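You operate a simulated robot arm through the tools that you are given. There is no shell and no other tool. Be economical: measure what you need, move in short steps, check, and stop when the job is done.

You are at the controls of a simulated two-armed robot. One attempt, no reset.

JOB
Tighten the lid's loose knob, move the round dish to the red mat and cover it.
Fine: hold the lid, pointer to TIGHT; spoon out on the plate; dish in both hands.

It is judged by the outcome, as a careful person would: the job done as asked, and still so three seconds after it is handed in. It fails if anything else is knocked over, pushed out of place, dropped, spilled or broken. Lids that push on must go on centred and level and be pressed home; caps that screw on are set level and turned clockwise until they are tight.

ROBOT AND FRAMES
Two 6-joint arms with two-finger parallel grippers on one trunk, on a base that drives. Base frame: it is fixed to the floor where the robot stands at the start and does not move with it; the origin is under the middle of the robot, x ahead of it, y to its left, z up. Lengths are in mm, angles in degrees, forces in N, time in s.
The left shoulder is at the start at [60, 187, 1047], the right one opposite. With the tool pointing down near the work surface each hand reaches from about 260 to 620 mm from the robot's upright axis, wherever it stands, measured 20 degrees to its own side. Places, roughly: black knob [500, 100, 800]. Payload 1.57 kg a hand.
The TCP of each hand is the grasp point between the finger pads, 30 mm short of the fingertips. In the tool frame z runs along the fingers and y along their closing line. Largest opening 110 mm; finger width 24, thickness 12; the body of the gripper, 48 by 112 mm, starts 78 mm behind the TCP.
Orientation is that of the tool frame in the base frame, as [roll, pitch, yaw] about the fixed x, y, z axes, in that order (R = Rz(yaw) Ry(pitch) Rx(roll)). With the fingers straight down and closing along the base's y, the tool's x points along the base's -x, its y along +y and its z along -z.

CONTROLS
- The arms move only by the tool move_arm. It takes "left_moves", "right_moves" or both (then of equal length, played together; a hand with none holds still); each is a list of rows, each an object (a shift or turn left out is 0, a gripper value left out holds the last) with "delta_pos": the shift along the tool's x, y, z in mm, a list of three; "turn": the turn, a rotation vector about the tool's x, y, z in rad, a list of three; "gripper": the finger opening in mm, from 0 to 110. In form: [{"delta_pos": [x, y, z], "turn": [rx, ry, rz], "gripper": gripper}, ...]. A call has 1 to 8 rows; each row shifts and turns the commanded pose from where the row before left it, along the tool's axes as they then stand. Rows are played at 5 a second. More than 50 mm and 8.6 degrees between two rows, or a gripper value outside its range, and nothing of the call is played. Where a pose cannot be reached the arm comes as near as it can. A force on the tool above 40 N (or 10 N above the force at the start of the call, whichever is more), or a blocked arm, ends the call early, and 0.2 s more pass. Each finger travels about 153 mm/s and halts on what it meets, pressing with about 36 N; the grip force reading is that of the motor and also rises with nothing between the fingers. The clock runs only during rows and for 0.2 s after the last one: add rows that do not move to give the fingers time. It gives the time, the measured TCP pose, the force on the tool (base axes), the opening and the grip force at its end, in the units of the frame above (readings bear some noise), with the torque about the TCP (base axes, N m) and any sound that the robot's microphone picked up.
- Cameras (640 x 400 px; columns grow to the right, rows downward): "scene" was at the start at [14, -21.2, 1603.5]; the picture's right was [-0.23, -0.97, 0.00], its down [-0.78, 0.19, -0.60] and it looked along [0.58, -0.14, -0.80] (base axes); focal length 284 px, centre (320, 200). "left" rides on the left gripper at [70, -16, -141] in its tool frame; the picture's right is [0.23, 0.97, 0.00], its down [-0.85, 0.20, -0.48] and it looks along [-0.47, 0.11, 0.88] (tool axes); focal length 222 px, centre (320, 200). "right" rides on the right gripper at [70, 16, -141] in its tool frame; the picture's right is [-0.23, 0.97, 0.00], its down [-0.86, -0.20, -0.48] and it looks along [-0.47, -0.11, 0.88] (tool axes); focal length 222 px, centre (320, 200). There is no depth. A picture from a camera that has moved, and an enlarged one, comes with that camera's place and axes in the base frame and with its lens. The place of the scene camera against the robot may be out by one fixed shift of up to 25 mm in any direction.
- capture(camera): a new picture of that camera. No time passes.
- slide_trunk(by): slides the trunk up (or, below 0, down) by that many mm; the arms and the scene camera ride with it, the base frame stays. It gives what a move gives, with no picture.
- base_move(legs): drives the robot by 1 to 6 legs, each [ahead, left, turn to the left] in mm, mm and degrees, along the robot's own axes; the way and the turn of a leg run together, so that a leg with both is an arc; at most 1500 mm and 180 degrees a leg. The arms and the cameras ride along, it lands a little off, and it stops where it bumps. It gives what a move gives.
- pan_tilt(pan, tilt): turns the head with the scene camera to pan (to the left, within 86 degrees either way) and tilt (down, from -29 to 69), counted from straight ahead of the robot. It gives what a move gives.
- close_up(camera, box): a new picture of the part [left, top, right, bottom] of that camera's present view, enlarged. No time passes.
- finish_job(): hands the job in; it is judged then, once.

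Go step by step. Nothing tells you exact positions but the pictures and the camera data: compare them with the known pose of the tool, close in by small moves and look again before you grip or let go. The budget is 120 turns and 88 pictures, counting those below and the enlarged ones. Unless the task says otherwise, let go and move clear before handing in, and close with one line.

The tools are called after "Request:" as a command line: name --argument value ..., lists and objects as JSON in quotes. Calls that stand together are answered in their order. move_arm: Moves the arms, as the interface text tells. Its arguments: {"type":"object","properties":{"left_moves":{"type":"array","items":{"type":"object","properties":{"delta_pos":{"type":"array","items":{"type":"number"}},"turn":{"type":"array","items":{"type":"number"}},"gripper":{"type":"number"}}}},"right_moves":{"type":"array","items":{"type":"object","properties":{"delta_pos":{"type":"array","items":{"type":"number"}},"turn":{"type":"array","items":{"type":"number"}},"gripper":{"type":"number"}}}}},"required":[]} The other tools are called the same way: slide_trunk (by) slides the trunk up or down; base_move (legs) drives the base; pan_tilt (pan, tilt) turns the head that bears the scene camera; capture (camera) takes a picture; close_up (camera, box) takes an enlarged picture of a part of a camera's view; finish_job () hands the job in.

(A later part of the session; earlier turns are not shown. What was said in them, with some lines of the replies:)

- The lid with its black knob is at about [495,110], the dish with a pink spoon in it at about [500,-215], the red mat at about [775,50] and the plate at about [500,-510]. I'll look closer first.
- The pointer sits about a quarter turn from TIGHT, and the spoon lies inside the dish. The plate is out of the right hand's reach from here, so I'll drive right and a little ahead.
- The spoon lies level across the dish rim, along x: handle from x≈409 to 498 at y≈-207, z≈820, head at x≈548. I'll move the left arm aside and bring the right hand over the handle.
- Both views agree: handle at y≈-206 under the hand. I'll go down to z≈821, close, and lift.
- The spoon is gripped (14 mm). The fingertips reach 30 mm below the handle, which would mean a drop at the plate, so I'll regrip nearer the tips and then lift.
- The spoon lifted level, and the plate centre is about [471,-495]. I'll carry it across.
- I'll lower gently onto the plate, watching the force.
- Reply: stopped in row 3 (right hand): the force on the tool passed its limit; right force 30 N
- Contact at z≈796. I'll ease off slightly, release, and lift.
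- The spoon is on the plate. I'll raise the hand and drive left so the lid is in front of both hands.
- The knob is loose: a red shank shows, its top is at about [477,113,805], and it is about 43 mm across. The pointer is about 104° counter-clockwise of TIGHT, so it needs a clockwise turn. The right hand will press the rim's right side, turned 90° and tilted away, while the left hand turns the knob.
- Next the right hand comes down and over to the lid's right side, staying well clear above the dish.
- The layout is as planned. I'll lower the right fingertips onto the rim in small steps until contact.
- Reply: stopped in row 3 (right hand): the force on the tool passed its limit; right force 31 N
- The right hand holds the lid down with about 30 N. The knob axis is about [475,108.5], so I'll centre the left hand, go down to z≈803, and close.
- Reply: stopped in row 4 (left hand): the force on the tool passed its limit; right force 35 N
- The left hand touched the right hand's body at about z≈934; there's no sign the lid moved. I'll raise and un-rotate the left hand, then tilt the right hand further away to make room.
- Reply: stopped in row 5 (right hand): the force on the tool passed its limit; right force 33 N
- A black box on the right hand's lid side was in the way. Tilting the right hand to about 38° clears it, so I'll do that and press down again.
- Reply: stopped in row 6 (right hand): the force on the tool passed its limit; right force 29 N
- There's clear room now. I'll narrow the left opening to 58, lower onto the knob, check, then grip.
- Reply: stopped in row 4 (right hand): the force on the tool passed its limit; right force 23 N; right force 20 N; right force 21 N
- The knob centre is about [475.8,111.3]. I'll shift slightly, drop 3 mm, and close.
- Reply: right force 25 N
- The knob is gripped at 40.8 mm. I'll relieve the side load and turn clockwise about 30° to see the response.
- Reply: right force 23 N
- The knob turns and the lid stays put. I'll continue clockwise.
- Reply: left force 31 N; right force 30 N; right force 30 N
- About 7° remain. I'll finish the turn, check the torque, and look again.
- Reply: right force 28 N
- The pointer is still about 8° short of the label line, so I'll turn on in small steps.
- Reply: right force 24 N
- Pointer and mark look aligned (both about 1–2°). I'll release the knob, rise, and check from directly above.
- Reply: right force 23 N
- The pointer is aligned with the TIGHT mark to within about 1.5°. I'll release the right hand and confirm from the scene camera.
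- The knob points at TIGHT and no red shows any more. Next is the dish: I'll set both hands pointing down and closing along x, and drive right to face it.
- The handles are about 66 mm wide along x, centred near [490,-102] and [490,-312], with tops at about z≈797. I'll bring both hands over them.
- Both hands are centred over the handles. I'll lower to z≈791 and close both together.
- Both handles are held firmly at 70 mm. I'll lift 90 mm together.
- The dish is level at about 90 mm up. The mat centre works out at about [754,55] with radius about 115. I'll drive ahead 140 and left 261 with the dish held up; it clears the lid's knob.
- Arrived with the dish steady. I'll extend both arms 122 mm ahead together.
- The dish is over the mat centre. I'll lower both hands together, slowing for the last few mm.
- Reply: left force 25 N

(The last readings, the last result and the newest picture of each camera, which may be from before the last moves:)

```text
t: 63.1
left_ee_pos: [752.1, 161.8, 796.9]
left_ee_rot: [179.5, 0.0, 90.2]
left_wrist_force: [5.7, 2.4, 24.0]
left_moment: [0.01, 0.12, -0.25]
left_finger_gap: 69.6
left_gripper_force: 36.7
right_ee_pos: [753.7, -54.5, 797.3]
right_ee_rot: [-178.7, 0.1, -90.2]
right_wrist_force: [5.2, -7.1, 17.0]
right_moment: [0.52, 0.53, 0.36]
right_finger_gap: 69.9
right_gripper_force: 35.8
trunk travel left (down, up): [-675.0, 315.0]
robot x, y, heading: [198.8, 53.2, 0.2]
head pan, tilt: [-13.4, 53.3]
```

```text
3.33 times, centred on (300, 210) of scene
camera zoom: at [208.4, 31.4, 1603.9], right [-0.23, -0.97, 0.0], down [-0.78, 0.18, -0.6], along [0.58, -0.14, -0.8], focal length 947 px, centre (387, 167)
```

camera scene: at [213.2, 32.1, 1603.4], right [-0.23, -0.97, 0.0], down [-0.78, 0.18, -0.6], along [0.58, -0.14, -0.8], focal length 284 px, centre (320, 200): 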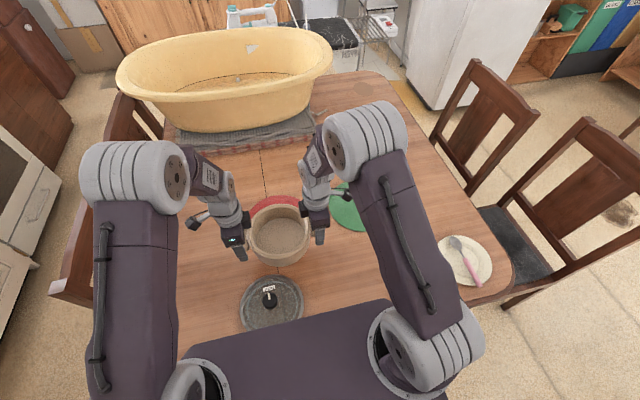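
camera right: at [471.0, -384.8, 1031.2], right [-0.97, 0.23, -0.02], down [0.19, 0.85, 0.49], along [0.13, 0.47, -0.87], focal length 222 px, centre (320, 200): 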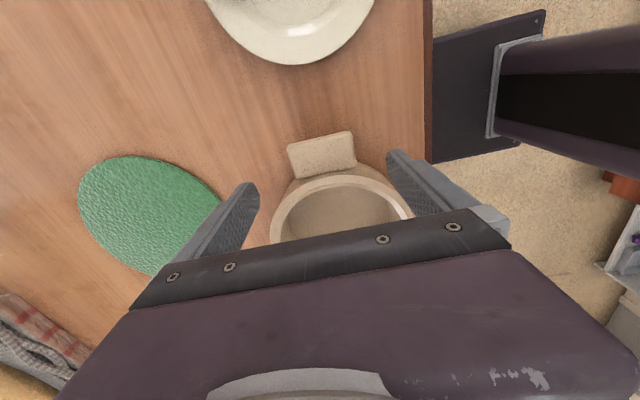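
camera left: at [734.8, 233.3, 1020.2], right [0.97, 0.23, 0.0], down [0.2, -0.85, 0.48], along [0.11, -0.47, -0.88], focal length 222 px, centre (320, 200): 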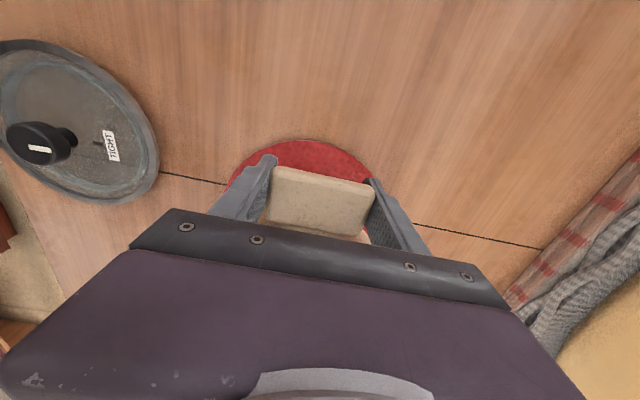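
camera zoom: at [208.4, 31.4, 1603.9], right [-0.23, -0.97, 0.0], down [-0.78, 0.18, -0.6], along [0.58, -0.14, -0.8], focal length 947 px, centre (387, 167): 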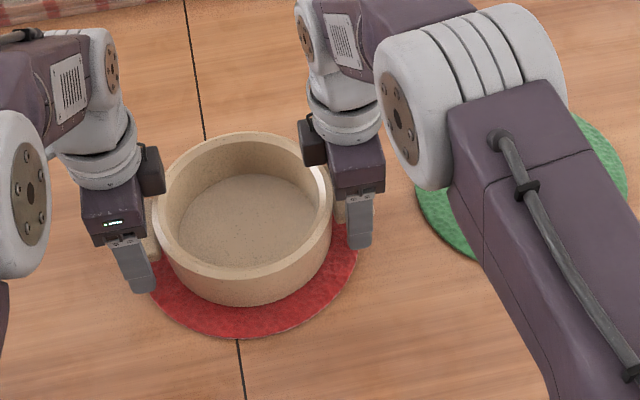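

The dish rests on the mat with both hands feeling support. I'll open together and rise.

Request:
move_arm --left_moves '[{"delta_pos": [0, 0, -1]}, {"gripper": 80}, {"gripper": 100}, {}, {"delta_pos": [0, 0, -30]}, {"delta_pos": [0, 0, -40]}, {"delta_pos": [0, 0, -40]}, {"delta_pos": [0, 0, -40]}]' --right_moves '[{"delta_pos": [0, 0, -1]}, {"gripper": 80}, {"gripper": 100}, {}, {"delta_pos": [0, 0, -30]}, {"delta_pos": [0, 0, -40]}, {"delta_pos": [0, 0, -40]}, {"delta_pos": [0, 0, -40]}]'

Request:
close_up --camera "scene" --box '[220, 150, 380, 270]'

Request:
capture --camera "left"

```text
t: 64.9
left_ee_pos: [751.4, 159.7, 946.0]
left_ee_rot: [-180.0, 0.0, 90.2]
left_wrist_force: [1.3, -0.4, -0.7]
left_moment: [-0.01, 0.0, -0.01]
left_finger_gap: 100.1
left_gripper_force: 0.0
right_ee_pos: [750.9, -52.8, 944.8]
right_ee_rot: [-179.0, 0.3, -90.1]
right_wrist_force: [-0.3, 0.2, 0.4]
right_moment: [0.01, -0.03, 0.04]
right_finger_gap: 99.8
right_gripper_force: 0.1
trunk travel left (down, up): [-675.0, 315.0]
robot x, y, heading: [196.7, 52.3, 0.2]
head pan, tilt: [-13.4, 53.3]
```

```text
3.33 times, centred on (300, 210) of scene
camera zoom: at [210.6, 32.6, 1603.4], right [-0.23, -0.97, 0.0], down [-0.78, 0.18, -0.6], along [0.58, -0.14, -0.8], focal length 947 px, centre (387, 167)
```

zoom: 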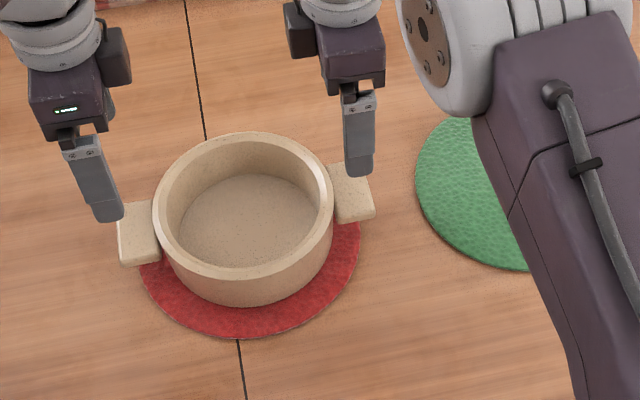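

```text
20 pictures are left
camera left: at [733.0, 231.1, 1087.4], right [0.97, 0.23, 0.0], down [0.2, -0.85, 0.48], along [0.11, -0.47, -0.88], focal length 222 px, centre (320, 200)
```

left: 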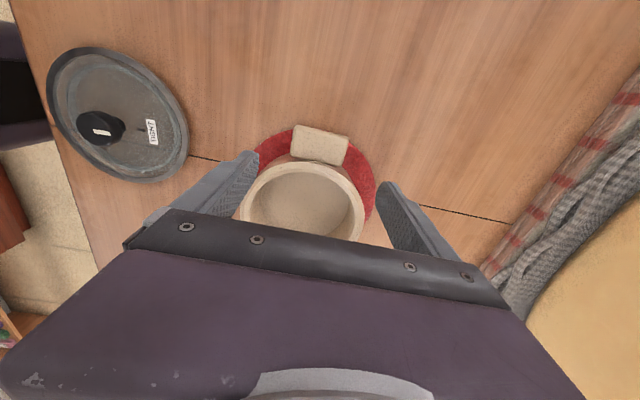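

The dish sits centred on the mat at about [753,53]. Now the lid: I'll raise the hands, back the base off to (90,-50), turn the left hand back to its straight pose, and draw the right hand back.

Request:
move_arm --left_moves '[{"delta_pos": [0, 0, -40]}, {"delta_pos": [0, 0, -40]}, {"delta_pos": [0, 0, -30]}, {}]' --right_moves '[{"delta_pos": [0, 0, -40]}, {"delta_pos": [0, 0, -40]}, {"delta_pos": [0, 0, -30]}, {}]'

Request:
base_move --legs '[[-107, -102, 0]]'

Request:
move_arm --left_moves '[{"turn": [0, 0, -0.143], "delta_pos": [0, 0, 0]}, {"turn": [0, 0, -0.143]}, {"turn": [0, 0, -0.143]}, {"turn": [0, 0, -0.143]}, {"turn": [0, 0, -0.143]}, {"turn": [0, 0, -0.143]}, {"turn": [0, 0, -0.143]}, {"turn": [0, 0, -0.143]}]' --right_moves '[{"delta_pos": [0, 35, 0]}, {"delta_pos": [0, 35, 0]}, {"delta_pos": [0, 35, 0]}, {"delta_pos": [20, 35, 0]}, {"delta_pos": [30, 35, 0]}, {"delta_pos": [30, 20, 0]}, {}, {}]'

Request:
move_arm --left_moves '[{"turn": [0, 0, -0.143]}, {"turn": [0, 0, -0.143]}, {"turn": [0, 0, -0.138], "gripper": 70}, {}]'

```text
t: 65.9
left_ee_pos: [749.3, 162.8, 1057.8]
left_ee_rot: [180.0, 0.0, 90.3]
left_wrist_force: [0.7, 0.2, 0.6]
left_moment: [-0.02, 0.0, 0.06]
left_finger_gap: 100.1
left_gripper_force: 0.0
right_ee_pos: [749.0, -55.2, 1054.4]
right_ee_rot: [-179.0, 0.2, -90.1]
right_wrist_force: [0.3, -0.3, -0.2]
right_moment: [-0.01, 0.01, 0.0]
right_finger_gap: 100.1
right_gripper_force: 0.1
trunk travel left (down, up): [-675.0, 315.0]
robot x, y, heading: [195.3, 53.6, 0.2]
head pan, tilt: [-13.4, 53.3]
```

```text
t: 67.3
left_ee_pos: [642.5, 61.1, 1057.3]
left_ee_rot: [-180.0, 0.0, 90.2]
left_wrist_force: [0.6, 0.1, -0.2]
left_moment: [-0.03, 0.01, -0.01]
left_finger_gap: 99.8
left_gripper_force: 0.1
right_ee_pos: [641.7, -156.4, 1054.5]
right_ee_rot: [-179.1, 0.1, -90.3]
right_wrist_force: [-0.2, 0.6, -0.4]
right_moment: [0.04, -0.03, -0.04]
right_finger_gap: 100.3
right_gripper_force: 0.0
trunk travel left (down, up): [-675.0, 315.0]
robot x, y, heading: [93.1, -47.3, -0.0]
head pan, tilt: [-13.4, 53.3]
```

```text
t: 69.1
left_ee_pos: [643.1, 61.3, 1057.8]
left_ee_rot: [-180.0, 0.0, 155.9]
left_wrist_force: [1.1, -0.2, -0.1]
left_moment: [-0.01, 0.0, 0.02]
left_finger_gap: 100.2
left_gripper_force: 0.0
right_ee_pos: [443.6, -236.1, 1050.2]
right_ee_rot: [-178.9, 0.2, -90.3]
right_wrist_force: [0.4, -0.1, -0.3]
right_moment: [0.01, -0.01, 0.01]
right_finger_gap: 100.1
right_gripper_force: 0.2
trunk travel left (down, up): [-675.0, 315.0]
robot x, y, heading: [88.4, -44.9, 0.3]
head pan, tilt: [-13.4, 53.3]
```

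```text
t: 70.1
left_ee_pos: [643.2, 60.9, 1058.5]
left_ee_rot: [-179.9, 0.0, -179.8]
left_wrist_force: [0.9, -0.2, 0.4]
left_moment: [0.01, 0.0, 0.02]
left_finger_gap: 69.9
left_gripper_force: 0.1
right_ee_pos: [445.0, -236.2, 1052.6]
right_ee_rot: [-179.0, 0.3, -90.2]
right_wrist_force: [0.2, -0.4, -1.0]
right_moment: [0.03, 0.02, 0.0]
right_finger_gap: 99.9
right_gripper_force: 0.1
trunk travel left (down, up): [-675.0, 315.0]
robot x, y, heading: [93.2, -49.7, 0.3]
head pan, tilt: [-13.4, 53.3]
```

Request:
move_arm --left_moves '[{"delta_pos": [41.5, 13, 0]}, {"delta_pos": [41.5, 13, 0]}, {"delta_pos": [41.5, 13, 0]}, {"delta_pos": [41.5, 13, 0]}, {"delta_pos": [0, 0, 45]}, {"delta_pos": [0, 0, 45]}, {"delta_pos": [0, 0, 45]}, {"delta_pos": [0, 0, 45]}]'

Request:
capture --camera "left"

```text
t: 71.9
left_ee_pos: [477.0, 113.7, 876.8]
left_ee_rot: [180.0, -0.2, 180.0]
left_wrist_force: [-0.2, -0.1, 0.2]
left_moment: [0.0, 0.05, 0.02]
left_finger_gap: 69.8
left_gripper_force: 0.1
right_ee_pos: [445.7, -236.0, 1051.9]
right_ee_rot: [-179.1, 0.2, -90.3]
right_wrist_force: [0.6, 0.0, -0.7]
right_moment: [-0.02, 0.01, 0.02]
right_finger_gap: 99.9
right_gripper_force: 0.0
trunk travel left (down, up): [-675.0, 315.0]
robot x, y, heading: [94.1, -46.0, 0.3]
head pan, tilt: [-13.4, 53.3]
```

```text
19 pictures are left
camera left: at [407.2, 97.3, 1018.1], right [-0.23, 0.97, 0.0], down [0.86, 0.2, 0.48], along [0.46, 0.11, -0.88], focal length 222 px, centre (320, 200)
```

left: 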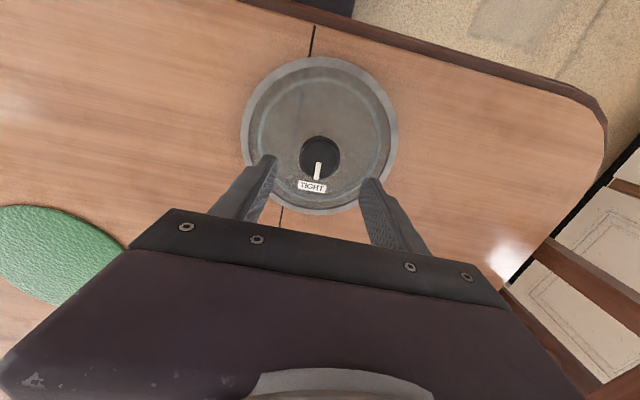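

Request:
move_arm --left_moves '[{"delta_pos": [2, -0.5, 35]}, {"delta_pos": [0, 0, 20]}, {}]'

Request:
close_up --camera "left" --box '[200, 60, 440, 220]'

```text
t: 72.7
left_ee_pos: [475.7, 111.6, 822.8]
left_ee_rot: [180.0, 0.1, -179.9]
left_wrist_force: [0.3, 0.2, -0.5]
left_moment: [-0.01, -0.03, 0.01]
left_finger_gap: 69.7
left_gripper_force: 0.0
right_ee_pos: [443.1, -235.6, 1050.5]
right_ee_rot: [-179.0, 0.3, -90.2]
right_wrist_force: [-0.3, 0.3, 0.4]
right_moment: [0.04, -0.01, 0.03]
right_finger_gap: 100.0
right_gripper_force: 0.0
trunk travel left (down, up): [-675.0, 315.0]
robot x, y, heading: [90.2, -51.8, 0.1]
head pan, tilt: [-13.4, 53.3]
```

```text
2.50 times, centred on (320, 140) of left
camera zoom: at [404.3, 95.5, 962.8], right [-0.23, 0.97, 0.0], down [0.85, 0.2, 0.48], along [0.47, 0.11, -0.88], focal length 555 px, centre (320, 350)
```

zoom: 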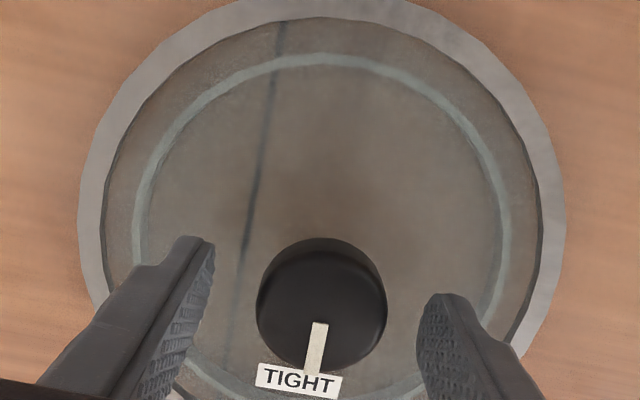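

The knob is well aligned (top about z≈812). I'll go down to z≈803 and grip.

Request:
move_arm --left_moves '[{"delta_pos": [-1, 0.5, 10]}, {"delta_pos": [0, 0, 9.5]}, {"gripper": 55}, {"gripper": 47}, {"gripper": 40}, {"gripper": 25}, {}, {}]'

Request:
move_arm --left_moves '[{"delta_pos": [0, 0, -5]}, {"delta_pos": [0, 0, -15]}, {"delta_pos": [0, 0, -25]}, {"delta_pos": [0, 0, -30]}, {"delta_pos": [0, 0, -30]}, {"delta_pos": [0, 0, -30]}, {}]'

Request:
capture --camera "left"

Request:
capture --camera "scene"

```text
t: 74.5
left_ee_pos: [476.1, 113.3, 801.9]
left_ee_rot: [179.9, 0.1, -179.9]
left_wrist_force: [-0.2, 0.2, 0.4]
left_moment: [0.16, -0.05, 0.0]
left_finger_gap: 41.1
left_gripper_force: 35.8
right_ee_pos: [445.2, -237.3, 1050.4]
right_ee_rot: [-179.0, 0.3, -90.2]
right_wrist_force: [0.3, 0.7, 0.5]
right_moment: [0.0, -0.03, 0.0]
right_finger_gap: 99.8
right_gripper_force: 0.1
trunk travel left (down, up): [-675.0, 315.0]
robot x, y, heading: [89.0, -47.1, 0.0]
head pan, tilt: [-13.4, 53.3]
```

```text
t: 76.1
left_ee_pos: [477.6, 115.0, 936.7]
left_ee_rot: [180.0, 0.0, -180.0]
left_wrist_force: [-0.3, -0.6, -3.1]
left_moment: [0.03, 0.01, 0.01]
left_finger_gap: 41.2
left_gripper_force: 36.1
right_ee_pos: [445.7, -235.6, 1050.1]
right_ee_rot: [-179.1, 0.3, -90.3]
right_wrist_force: [0.6, -0.8, -0.5]
right_moment: [-0.01, 0.03, -0.01]
right_finger_gap: 99.9
right_gripper_force: 0.1
trunk travel left (down, up): [-675.0, 315.0]
robot x, y, heading: [91.0, -50.0, 0.2]
head pan, tilt: [-13.4, 53.3]
```

```text
17 pictures are left
camera left: at [406.7, 97.9, 1079.2], right [-0.23, 0.97, 0.0], down [0.86, 0.2, 0.48], along [0.47, 0.11, -0.88], focal length 222 px, centre (320, 200)
```

left: 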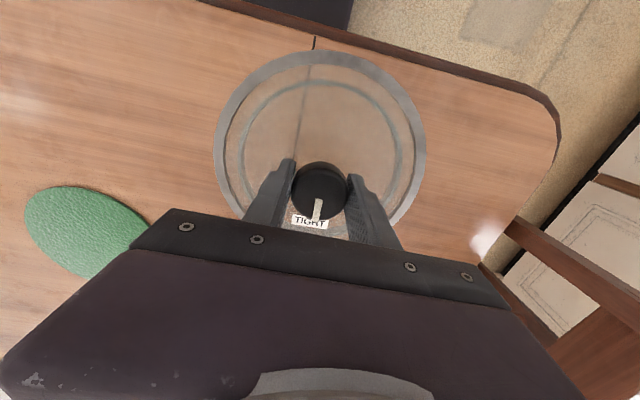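

```text
16 pictures are left
camera scene: at [105.0, -69.0, 1603.4], right [-0.23, -0.97, 0.0], down [-0.78, 0.18, -0.6], along [0.58, -0.14, -0.8], focal length 284 px, centre (320, 200)
```

scene: 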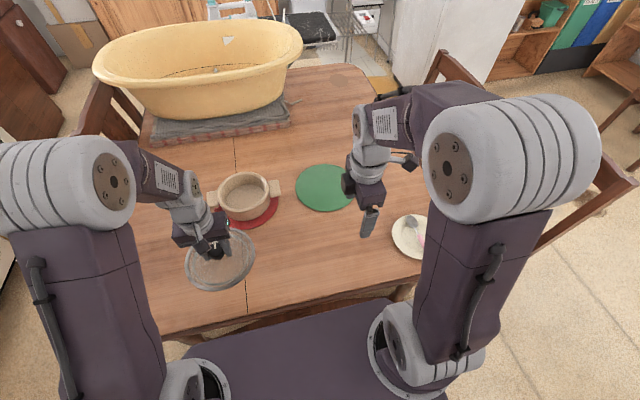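

The lid is lifted level, knob still at TIGHT. I'll drive ahead 109 and then carry it over the dish with the arm.

Request:
base_move --legs '[[109, 0, 0]]'

Request:
move_arm --left_moves '[{"delta_pos": [-20, -8, 0]}, {"delta_pos": [-25, -9, 0]}, {"delta_pos": [-25, -9, 0]}, {"delta_pos": [-25, -9, 0]}, {"delta_pos": [-25, -9, 0]}, {"delta_pos": [-25, -9, 0]}, {"delta_pos": [-20, -8, 0]}, {}]'

Request:
capture --camera "left"

Request:
close_up --camera "scene" --box '[220, 130, 380, 270]'

```text
t: 77.3
left_ee_pos: [586.8, 115.0, 938.3]
left_ee_rot: [-180.0, 0.0, 180.0]
left_wrist_force: [0.1, 1.0, -3.2]
left_moment: [0.02, 0.03, 0.01]
left_finger_gap: 41.1
left_gripper_force: 36.5
right_ee_pos: [553.8, -235.6, 1051.3]
right_ee_rot: [-179.0, 0.1, -90.2]
right_wrist_force: [-0.1, 0.1, 0.0]
right_moment: [0.01, 0.02, 0.0]
right_finger_gap: 100.2
right_gripper_force: 0.0
trunk travel left (down, up): [-675.0, 315.0]
robot x, y, heading: [199.6, -47.8, -0.1]
head pan, tilt: [-13.4, 53.3]
```

```text
t: 79.1
left_ee_pos: [751.9, 52.5, 938.8]
left_ee_rot: [180.0, 0.0, 180.0]
left_wrist_force: [-0.4, 0.0, -2.3]
left_moment: [0.0, 0.01, 0.0]
left_finger_gap: 41.3
left_gripper_force: 36.2
right_ee_pos: [553.1, -237.2, 1051.0]
right_ee_rot: [-178.9, 0.2, -90.3]
right_wrist_force: [0.1, 0.1, 0.4]
right_moment: [0.02, 0.0, 0.01]
right_finger_gap: 100.1
right_gripper_force: 0.0
trunk travel left (down, up): [-675.0, 315.0]
robot x, y, heading: [200.1, -46.2, 0.1]
head pan, tilt: [-13.4, 53.3]
```

```text
15 pictures are left
camera left: at [681.3, 36.3, 1078.6], right [-0.23, 0.97, 0.0], down [0.86, 0.2, 0.48], along [0.47, 0.11, -0.88], focal length 222 px, centre (320, 200)
```

left: 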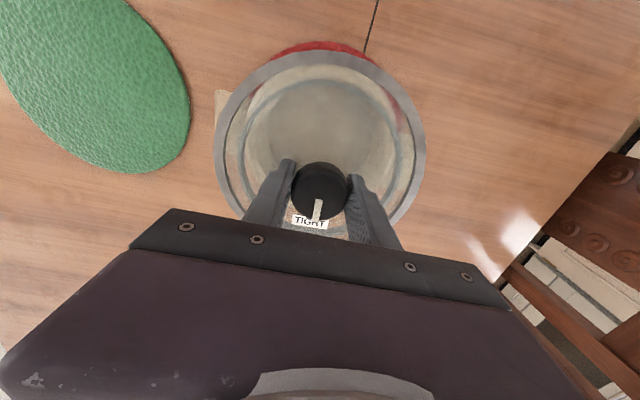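

```text
2.86 times, centred on (300, 200) of scene
camera zoom: at [213.4, -68.8, 1603.5], right [-0.23, -0.97, 0.0], down [-0.78, 0.18, -0.6], along [0.58, -0.14, -0.8], focal length 812 px, centre (377, 200)
```

zoom: 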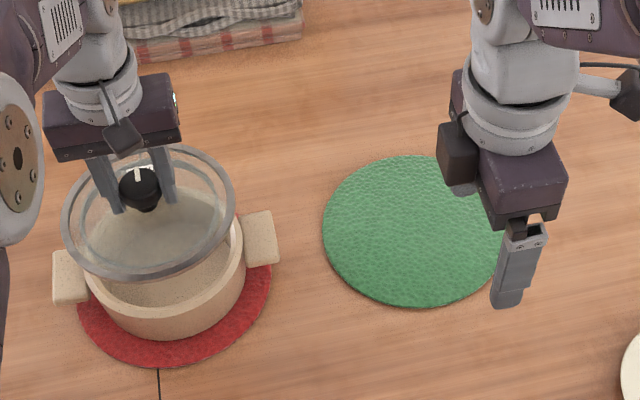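

Over the dish. I'll lower to about 20 mm above the rim and check centring from both cameras.

Request:
move_arm --left_moves '[{"delta_pos": [0, 0, 20]}, {"delta_pos": [0, 0, 20]}, {"delta_pos": [0, 0, 10]}, {}]'

Request:
close_up --camera "left" --box '[190, 20, 450, 230]'

Request:
close_up --camera "scene" --box '[220, 150, 310, 220]'

```text
t: 80.1
left_ee_pos: [750.9, 52.4, 887.2]
left_ee_rot: [-180.0, 0.1, -180.0]
left_wrist_force: [0.9, 0.4, -2.8]
left_moment: [0.01, 0.0, 0.01]
left_finger_gap: 41.2
left_gripper_force: 35.9
right_ee_pos: [554.0, -236.5, 1051.7]
right_ee_rot: [-179.0, 0.2, -90.3]
right_wrist_force: [-0.2, -0.2, -0.9]
right_moment: [-0.01, -0.03, -0.01]
right_finger_gap: 100.0
right_gripper_force: 0.0
trunk travel left (down, up): [-675.0, 315.0]
robot x, y, heading: [197.6, -47.0, 0.0]
head pan, tilt: [-13.4, 53.3]
```

```text
1.90 times, centred on (320, 125) of left
camera zoom: at [680.6, 36.9, 1028.6], right [-0.23, 0.97, 0.0], down [0.86, 0.2, 0.48], along [0.47, 0.11, -0.88], focal length 423 px, centre (320, 343)
```

zoom: 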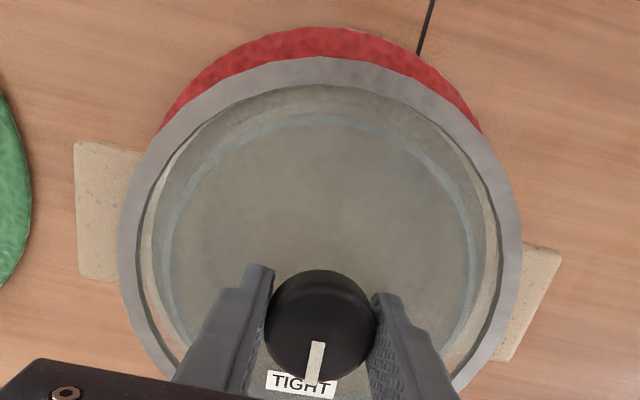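

```text
5.71 times, centred on (265, 185) of scene
camera zoom: at [214.0, -68.9, 1603.4], right [-0.23, -0.97, 0.0], down [-0.78, 0.18, -0.6], along [0.58, -0.14, -0.8], focal length 1624 px, centre (634, 286)
```

zoom: 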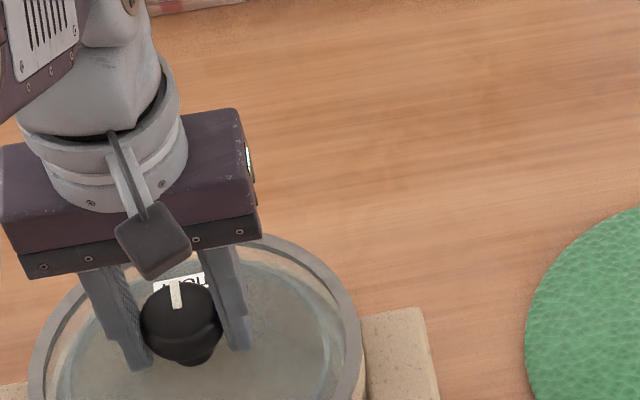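

Centred within about 1–2 mm. I'll nudge slightly and lower toward the rim, watching the force.

Request:
move_arm --left_moves '[{"delta_pos": [-1.3, 0.6, 6]}, {"delta_pos": [0, 0, 5]}, {"delta_pos": [0, 0, 3]}, {"delta_pos": [0, 0, 3]}, {"delta_pos": [0, 0, 2]}, {}]'

Request:
capture --camera "right"

```text
t: 81.5
left_ee_pos: [752.1, 53.7, 868.4]
left_ee_rot: [179.9, 0.1, -180.0]
left_wrist_force: [-0.6, -0.1, -2.9]
left_moment: [-0.01, 0.01, 0.03]
left_finger_gap: 41.3
left_gripper_force: 36.3
right_ee_pos: [554.5, -236.1, 1050.6]
right_ee_rot: [-179.0, 0.2, -90.3]
right_wrist_force: [0.1, -0.6, -1.0]
right_moment: [-0.01, 0.01, -0.01]
right_finger_gap: 100.0
right_gripper_force: 0.1
trunk travel left (down, up): [-675.0, 315.0]
robot x, y, heading: [199.7, -49.6, 0.1]
head pan, tilt: [-13.4, 53.3]
```

```text
11 pictures are left
camera right: at [535.0, -306.5, 1192.8], right [-0.97, 0.23, -0.02], down [0.2, 0.85, 0.48], along [0.13, 0.47, -0.87], focal length 222 px, centre (320, 200)
```

right: 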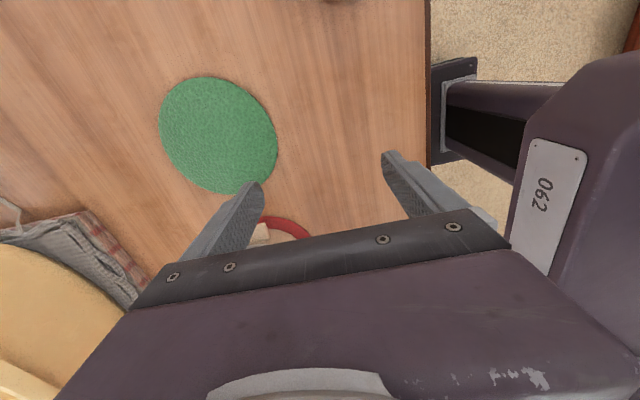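

Request:
move_arm --left_moves '[{"delta_pos": [0, 0, 2]}, {"delta_pos": [0, 0, 2]}, {"delta_pos": [0, 0, 2]}, {"delta_pos": [0, 0, 2]}, {}]'

```text
t: 82.9
left_ee_pos: [752.4, 53.1, 866.9]
left_ee_rot: [-179.9, 0.5, -180.0]
left_wrist_force: [-7.1, -0.6, 19.5]
left_moment: [0.28, 0.83, 0.0]
left_finger_gap: 41.3
left_gripper_force: 36.2
right_ee_pos: [551.4, -236.7, 1052.1]
right_ee_rot: [-178.7, 0.2, -90.3]
right_wrist_force: [-0.7, -0.4, 1.3]
right_moment: [0.0, -0.01, -0.02]
right_finger_gap: 99.8
right_gripper_force: 0.1
trunk travel left (down, up): [-675.0, 315.0]
robot x, y, heading: [198.9, -48.9, 0.3]
head pan, tilt: [-13.4, 53.3]
stopped in row 5 (left hand): the force on the tool passed its limit (the readings are from after the stop); the commanded pose is now the measured one
```

Contact at z≈867, with a bit more load on the near side. I'll look from both views.

Request:
close_up --camera "left" --box '[200, 30, 440, 220]'

Request:
close_up --camera "scene" --box '[215, 170, 315, 260]'

```text
2.11 times, centred on (320, 125) of left
camera zoom: at [680.4, 36.9, 1006.6], right [-0.23, 0.97, 0.0], down [0.85, 0.2, 0.49], along [0.47, 0.11, -0.87], focal length 468 px, centre (320, 358)
```

zoom: 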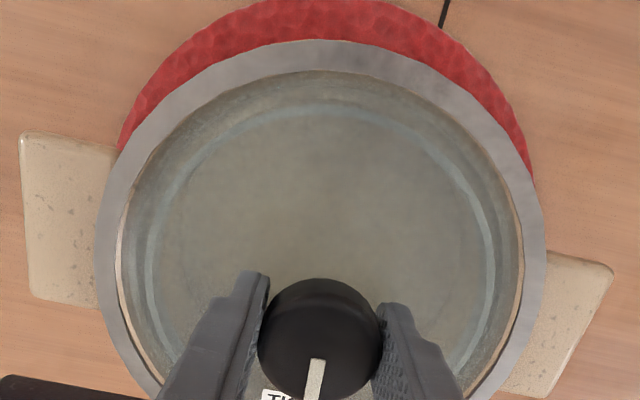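

```text
4.44 times, centred on (265, 215) of scene
camera zoom: at [208.8, -69.6, 1603.2], right [-0.23, -0.97, 0.0], down [-0.78, 0.18, -0.6], along [0.58, -0.14, -0.8], focal length 1263 px, centre (564, 133)
```

zoom: 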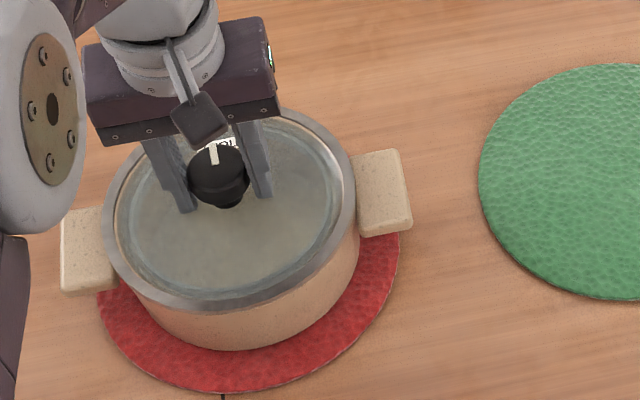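

It looks nearly flush and symmetric. I'll press down further to drive it home, watching for movement or a sound.

Request:
move_arm --left_moves '[{"delta_pos": [0, 0, 2]}, {"delta_pos": [0, 0, 2]}, {"delta_pos": [0, 0, 2]}, {"delta_pos": [0, 0, 2]}, {}]'

```text
t: 83.5
left_ee_pos: [753.3, 52.4, 866.7]
left_ee_rot: [180.0, 0.9, -180.0]
left_wrist_force: [-12.1, 1.2, 24.4]
left_moment: [0.22, 0.76, 0.0]
left_finger_gap: 41.2
left_gripper_force: 36.4
right_ee_pos: [551.5, -237.3, 1052.8]
right_ee_rot: [-178.7, 0.1, -90.4]
right_wrist_force: [0.4, 0.1, 0.3]
right_moment: [-0.01, 0.0, 0.02]
right_finger_gap: 99.6
right_gripper_force: 0.1
trunk travel left (down, up): [-675.0, 315.0]
robot x, y, heading: [201.1, -47.3, 0.5]
head pan, tilt: [-13.4, 53.3]
stopped in row 2 (left hand): the force on the tool passed its limit (the readings are from after the stop); the commanded pose is now the measured one
```

It's stiff there, with a sideways load of -12 N in x. I'll unload, shift a few mm toward -x, and touch again to see whether it drops in.

Request:
move_arm --left_moves '[{"delta_pos": [0, 0, -3]}, {"delta_pos": [2, 0, 0], "turn": [0, 0, 0]}, {}]'

Request:
move_arm --left_moves '[{"delta_pos": [0, 0, 2]}, {"delta_pos": [0, 0, 2]}, {"delta_pos": [0, 0, 1]}, {}]'

```text
t: 84.3
left_ee_pos: [753.0, 54.0, 867.3]
left_ee_rot: [180.0, 0.8, 180.0]
left_wrist_force: [-5.1, -1.7, 6.0]
left_moment: [0.25, -0.16, 0.07]
left_finger_gap: 41.0
left_gripper_force: 35.6
right_ee_pos: [553.2, -236.1, 1050.2]
right_ee_rot: [-178.9, 0.2, -90.3]
right_wrist_force: [-0.3, -0.9, 0.3]
right_moment: [-0.02, -0.02, -0.04]
right_finger_gap: 99.9
right_gripper_force: 0.1
trunk travel left (down, up): [-675.0, 315.0]
robot x, y, heading: [201.4, -47.7, 0.3]
head pan, tilt: [-13.4, 53.3]
```

```text
t: 85.1
left_ee_pos: [754.0, 53.6, 867.1]
left_ee_rot: [-179.9, 1.2, 180.0]
left_wrist_force: [-8.4, 0.4, 21.5]
left_moment: [0.31, 1.28, -0.01]
left_finger_gap: 41.1
left_gripper_force: 36.3
right_ee_pos: [550.5, -236.7, 1052.1]
right_ee_rot: [-178.6, 0.3, -90.3]
right_wrist_force: [0.5, 0.5, 0.6]
right_moment: [0.0, 0.02, 0.01]
right_finger_gap: 99.9
right_gripper_force: 0.0
trunk travel left (down, up): [-675.0, 315.0]
robot x, y, heading: [199.6, -46.5, 0.0]
head pan, tilt: [-13.4, 53.3]
stopped in row 4 (left hand): the force on the tool passed its limit (the readings are from after the stop); the commanded pose is now the measured one
```

The lid doesn't slide, so it may already be located on the dish. I'll unload, level the hand, let go, rise, and look.

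Request:
move_arm --left_moves '[{"delta_pos": [0, 0, -2], "turn": [0, 0.02, 0]}, {"delta_pos": [0, 0, -0.5]}, {"gripper": 46}, {"gripper": 58}, {}, {"delta_pos": [0, 0, -30]}, {"delta_pos": [0, 0, -40]}, {"delta_pos": [0, 0, -40]}]'

Request:
close_up --camera "scene" --box '[215, 170, 315, 260]'

```text
t: 86.9
left_ee_pos: [755.9, 55.5, 975.5]
left_ee_rot: [-179.9, -0.1, 179.9]
left_wrist_force: [1.0, -0.4, 0.4]
left_moment: [-0.01, -0.02, 0.01]
left_finger_gap: 58.0
left_gripper_force: 0.1
right_ee_pos: [553.8, -235.0, 1050.5]
right_ee_rot: [-179.1, 0.2, -90.4]
right_wrist_force: [-0.3, 0.2, -0.1]
right_moment: [0.0, -0.01, -0.01]
right_finger_gap: 99.9
right_gripper_force: 0.1
trunk travel left (down, up): [-675.0, 315.0]
robot x, y, heading: [199.5, -48.5, -0.2]
head pan, tilt: [-13.4, 53.3]
```

```text
4.44 times, centred on (265, 215) of scene
camera zoom: at [213.2, -68.7, 1603.4], right [-0.23, -0.97, 0.0], down [-0.78, 0.18, -0.6], along [0.58, -0.14, -0.8], focal length 1263 px, centre (564, 133)
```

zoom: 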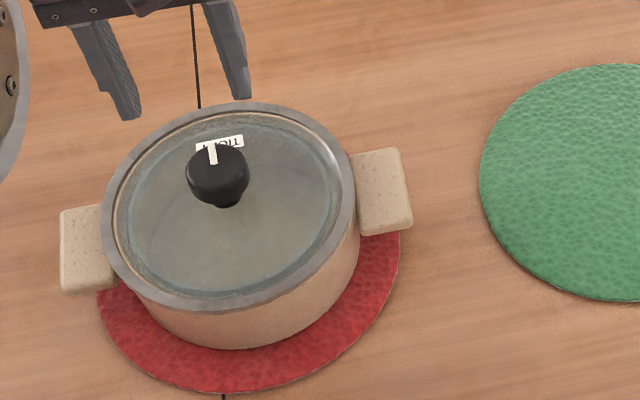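

The lid looks centred and level on the dish. I'll press it home from above with closed fingers on the knob.

Request:
move_arm --left_moves '[{"delta_pos": [2.5, -1.5, 0], "gripper": 0}, {}, {}, {"delta_pos": [0, 0, 30]}, {"delta_pos": [0, 0, 25]}, {"delta_pos": [0, 0, 6]}, {}]'

Request:
move_arm --left_moves '[{"delta_pos": [0, 0, 2]}, {"delta_pos": [0, 0, 2]}, {"delta_pos": [0, 0, 2]}, {"delta_pos": [0, 0, 2]}, {"delta_pos": [0, 0, 2]}, {"delta_pos": [0, 0, 2]}, {"delta_pos": [0, 0, 2]}, {"delta_pos": [0, 0, 2]}]'

```text
t: 88.5
left_ee_pos: [752.8, 51.1, 914.3]
left_ee_rot: [-179.8, -0.2, -180.0]
left_wrist_force: [-0.2, 0.3, 0.3]
left_moment: [0.01, -0.02, 0.0]
left_finger_gap: 0.0
left_gripper_force: 20.7
right_ee_pos: [554.7, -236.2, 1051.1]
right_ee_rot: [-179.0, 0.1, -90.3]
right_wrist_force: [0.4, -1.1, 0.9]
right_moment: [-0.01, 0.01, -0.02]
right_finger_gap: 99.9
right_gripper_force: 0.1
trunk travel left (down, up): [-675.0, 315.0]
robot x, y, heading: [200.6, -48.2, -0.0]
head pan, tilt: [-13.4, 53.3]
```

```text
t: 90.3
left_ee_pos: [754.5, 52.1, 902.2]
left_ee_rot: [-179.9, 0.5, -179.9]
left_wrist_force: [2.9, 1.5, 32.5]
left_moment: [0.08, 0.22, -0.01]
left_finger_gap: 0.0
left_gripper_force: 21.2
right_ee_pos: [550.9, -236.7, 1052.3]
right_ee_rot: [-178.8, 0.2, -90.3]
right_wrist_force: [0.5, -0.1, 0.1]
right_moment: [0.03, 0.02, 0.0]
right_finger_gap: 100.1
right_gripper_force: 0.1
trunk travel left (down, up): [-675.0, 315.0]
robot x, y, heading: [198.0, -44.5, 0.2]
head pan, tilt: [-13.4, 53.3]
```

Request:
move_arm --left_moves '[{"delta_pos": [0, 0, 2]}, {}, {}]'

Request:
move_arm --left_moves '[{"delta_pos": [0, 0, -8]}, {"delta_pos": [0, 0, -30]}, {"delta_pos": [0, 0, -40]}, {"delta_pos": [0, 0, -40]}, {}]' --right_moves '[{"turn": [0, -0.14, 0]}, {"turn": [0, -0.14, 0]}, {"turn": [0, -0.14, 0]}, {"turn": [0, -0.14, 0]}, {}]'

```text
t: 90.7
left_ee_pos: [755.0, 52.4, 903.1]
left_ee_rot: [-179.8, 0.6, 180.0]
left_wrist_force: [-7.3, 0.4, 21.6]
left_moment: [-0.03, 0.53, 0.03]
left_finger_gap: 0.4
left_gripper_force: 21.3
right_ee_pos: [551.1, -235.7, 1051.9]
right_ee_rot: [-178.8, 0.2, -90.3]
right_wrist_force: [-0.8, 0.7, -0.4]
right_moment: [-0.02, 0.0, -0.02]
right_finger_gap: 100.1
right_gripper_force: 0.1
trunk travel left (down, up): [-675.0, 315.0]
robot x, y, heading: [202.1, -46.7, 0.0]
head pan, tilt: [-13.4, 53.3]
stopped in row 1 (left hand): the force on the tool passed its limit (the readings are from after the stop); the commanded pose is now the measured one
```

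```text
t: 91.9
left_ee_pos: [754.5, 53.2, 1017.0]
left_ee_rot: [-179.8, 0.5, -180.0]
left_wrist_force: [0.0, -0.5, 0.1]
left_moment: [-0.03, 0.01, 0.03]
left_finger_gap: 0.0
left_gripper_force: 21.5
right_ee_pos: [553.1, -236.1, 1050.9]
right_ee_rot: [-178.7, 32.2, -89.7]
right_wrist_force: [0.3, 0.2, -0.1]
right_moment: [-0.01, 0.0, 0.05]
right_finger_gap: 100.1
right_gripper_force: 0.1
trunk travel left (down, up): [-675.0, 315.0]
robot x, y, heading: [204.2, -46.3, 0.0]
head pan, tilt: [-13.4, 53.3]
```

Now a lower side view with the right camera to check the lid is level and without a gap.

Request:
move_arm --right_moves '[{"delta_pos": [20, -25, 32]}, {"delta_pos": [20, -25, 32]}, {"delta_pos": [20, -25, 32]}, {"delta_pos": [19, -25, 31]}, {}]'

Request:
capture --camera "right"

```text
t: 93.1
left_ee_pos: [754.2, 53.4, 1018.7]
left_ee_rot: [-179.8, 0.6, 179.9]
left_wrist_force: [-0.6, 0.6, -0.8]
left_moment: [-0.02, -0.01, 0.0]
left_finger_gap: 0.4
left_gripper_force: 21.2
right_ee_pos: [658.4, -235.1, 901.2]
right_ee_rot: [-178.7, 32.1, -89.8]
right_wrist_force: [-0.5, -0.7, 0.5]
right_moment: [0.0, 0.02, 0.02]
right_finger_gap: 100.0
right_gripper_force: 0.1
trunk travel left (down, up): [-675.0, 315.0]
robot x, y, heading: [197.1, -46.5, -0.2]
head pan, tilt: [-13.4, 53.3]
```

```text
7 pictures are left
camera right: at [639.5, -369.6, 985.1], right [-0.97, 0.2, 0.1], down [0.19, 0.47, 0.86], along [0.12, 0.86, -0.49], focal length 222 px, centre (320, 200)
```

right: 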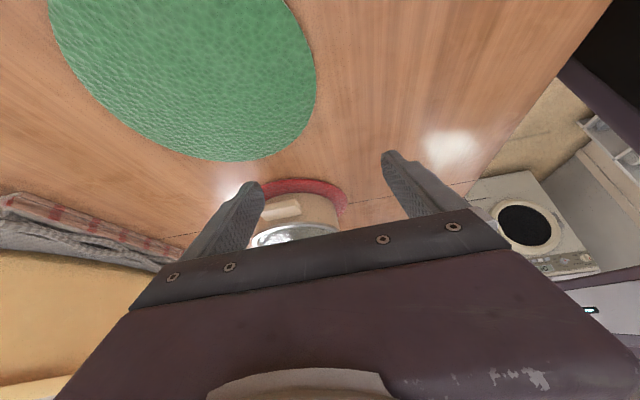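

Request:
move_arm --right_moves '[{"turn": [0, -0.12, 0], "delta_pos": [0, -15, 0]}, {"turn": [0, -0.12, 0], "delta_pos": [0, -15, 0]}, {"turn": [0, -0.12, 0], "delta_pos": [0, -15, 0]}, {}]'

Request:
close_up --camera "right" --box '[220, 80, 400, 210]'

```text
t: 94.1
left_ee_pos: [755.0, 52.9, 1017.9]
left_ee_rot: [-179.8, 0.4, -179.9]
left_wrist_force: [0.3, -0.7, -0.4]
left_moment: [-0.02, -0.02, 0.01]
left_finger_gap: 0.2
left_gripper_force: 21.1
right_ee_pos: [700.0, -235.8, 903.8]
right_ee_rot: [-178.3, 52.9, -88.8]
right_wrist_force: [0.2, 0.8, -0.2]
right_moment: [0.0, -0.03, -0.01]
right_finger_gap: 100.1
right_gripper_force: 0.1
trunk travel left (down, up): [-675.0, 315.0]
robot x, y, heading: [194.7, -48.5, 0.4]
head pan, tilt: [-13.4, 53.3]
```

```text
3.08 times, centred on (310, 145) of right
camera zoom: at [684.0, -390.7, 934.3], right [-0.98, 0.14, 0.16], down [0.18, 0.13, 0.97], along [0.12, 0.98, -0.15], focal length 684 px, centre (351, 369)
```

zoom: 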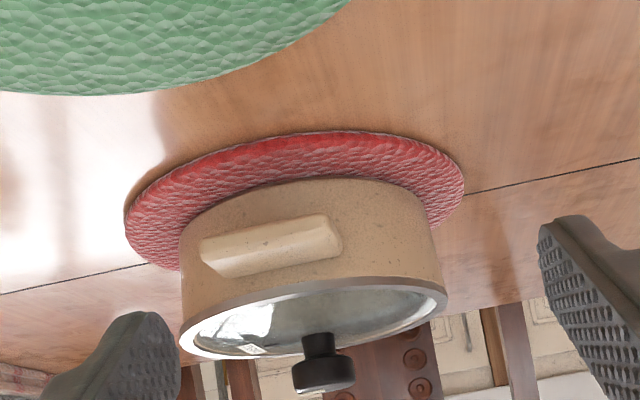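

The side view shows the lid flush all round, level and centred on the dish. I'll raise both hands and take one last overall look.

Request:
move_arm --left_moves '[{"delta_pos": [0, 30, -30]}, {"delta_pos": [20, 40, 0]}, {"delta_pos": [20, 40, 0]}, {}]' --right_moves '[{"delta_pos": [0, 0, -45]}, {"delta_pos": [-20, 0, -40]}, {"delta_pos": [-30, 0, -20]}, {}]'

Request:
capture --camera "scene"

Request:
close_up --camera "scene" --box '[215, 160, 315, 260]'

```text
t: 95.1
left_ee_pos: [716.8, 158.8, 1046.0]
left_ee_rot: [-179.9, 0.4, -180.0]
left_wrist_force: [0.7, 0.1, -0.7]
left_moment: [0.0, -0.02, 0.01]
left_finger_gap: 0.0
left_gripper_force: 21.2
right_ee_pos: [701.1, -289.5, 1004.7]
right_ee_rot: [-178.4, 53.1, -88.9]
right_wrist_force: [-0.7, -0.2, -0.2]
right_moment: [0.02, 0.0, 0.03]
right_finger_gap: 100.1
right_gripper_force: 0.1
trunk travel left (down, up): [-675.0, 315.0]
robot x, y, heading: [199.3, -45.5, 0.1]
head pan, tilt: [-13.4, 53.3]
```

```text
5 pictures are left
camera scene: at [214.7, -70.6, 1603.4], right [-0.23, -0.97, 0.0], down [-0.78, 0.18, -0.6], along [0.58, -0.14, -0.8], focal length 284 px, centre (320, 200)
```

scene: 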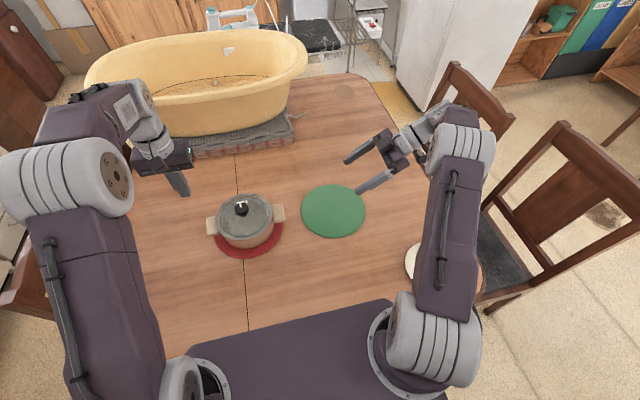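

```text
4.00 times, centred on (265, 210) of scene
camera zoom: at [214.7, -70.6, 1603.4], right [-0.23, -0.97, 0.0], down [-0.78, 0.18, -0.6], along [0.58, -0.14, -0.8], focal length 1137 px, centre (540, 160)
```

zoom: 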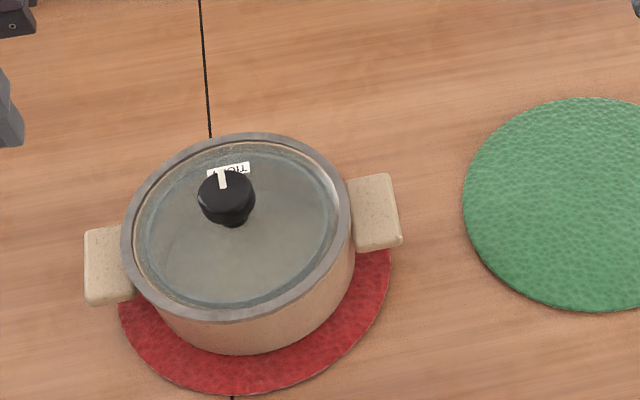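

The dish is covered on the red mat, the knob points to TIGHT, the spoon was left on the plate, and both hands are clear. I'm handing in.

Request:
finish_job

```text
The job is handed in.
```

I tightened the lid's knob to TIGHT, put the spoon on the plate, and moved the dish to the red mat with the lid on it, level and pressed down. I've handed the job in.
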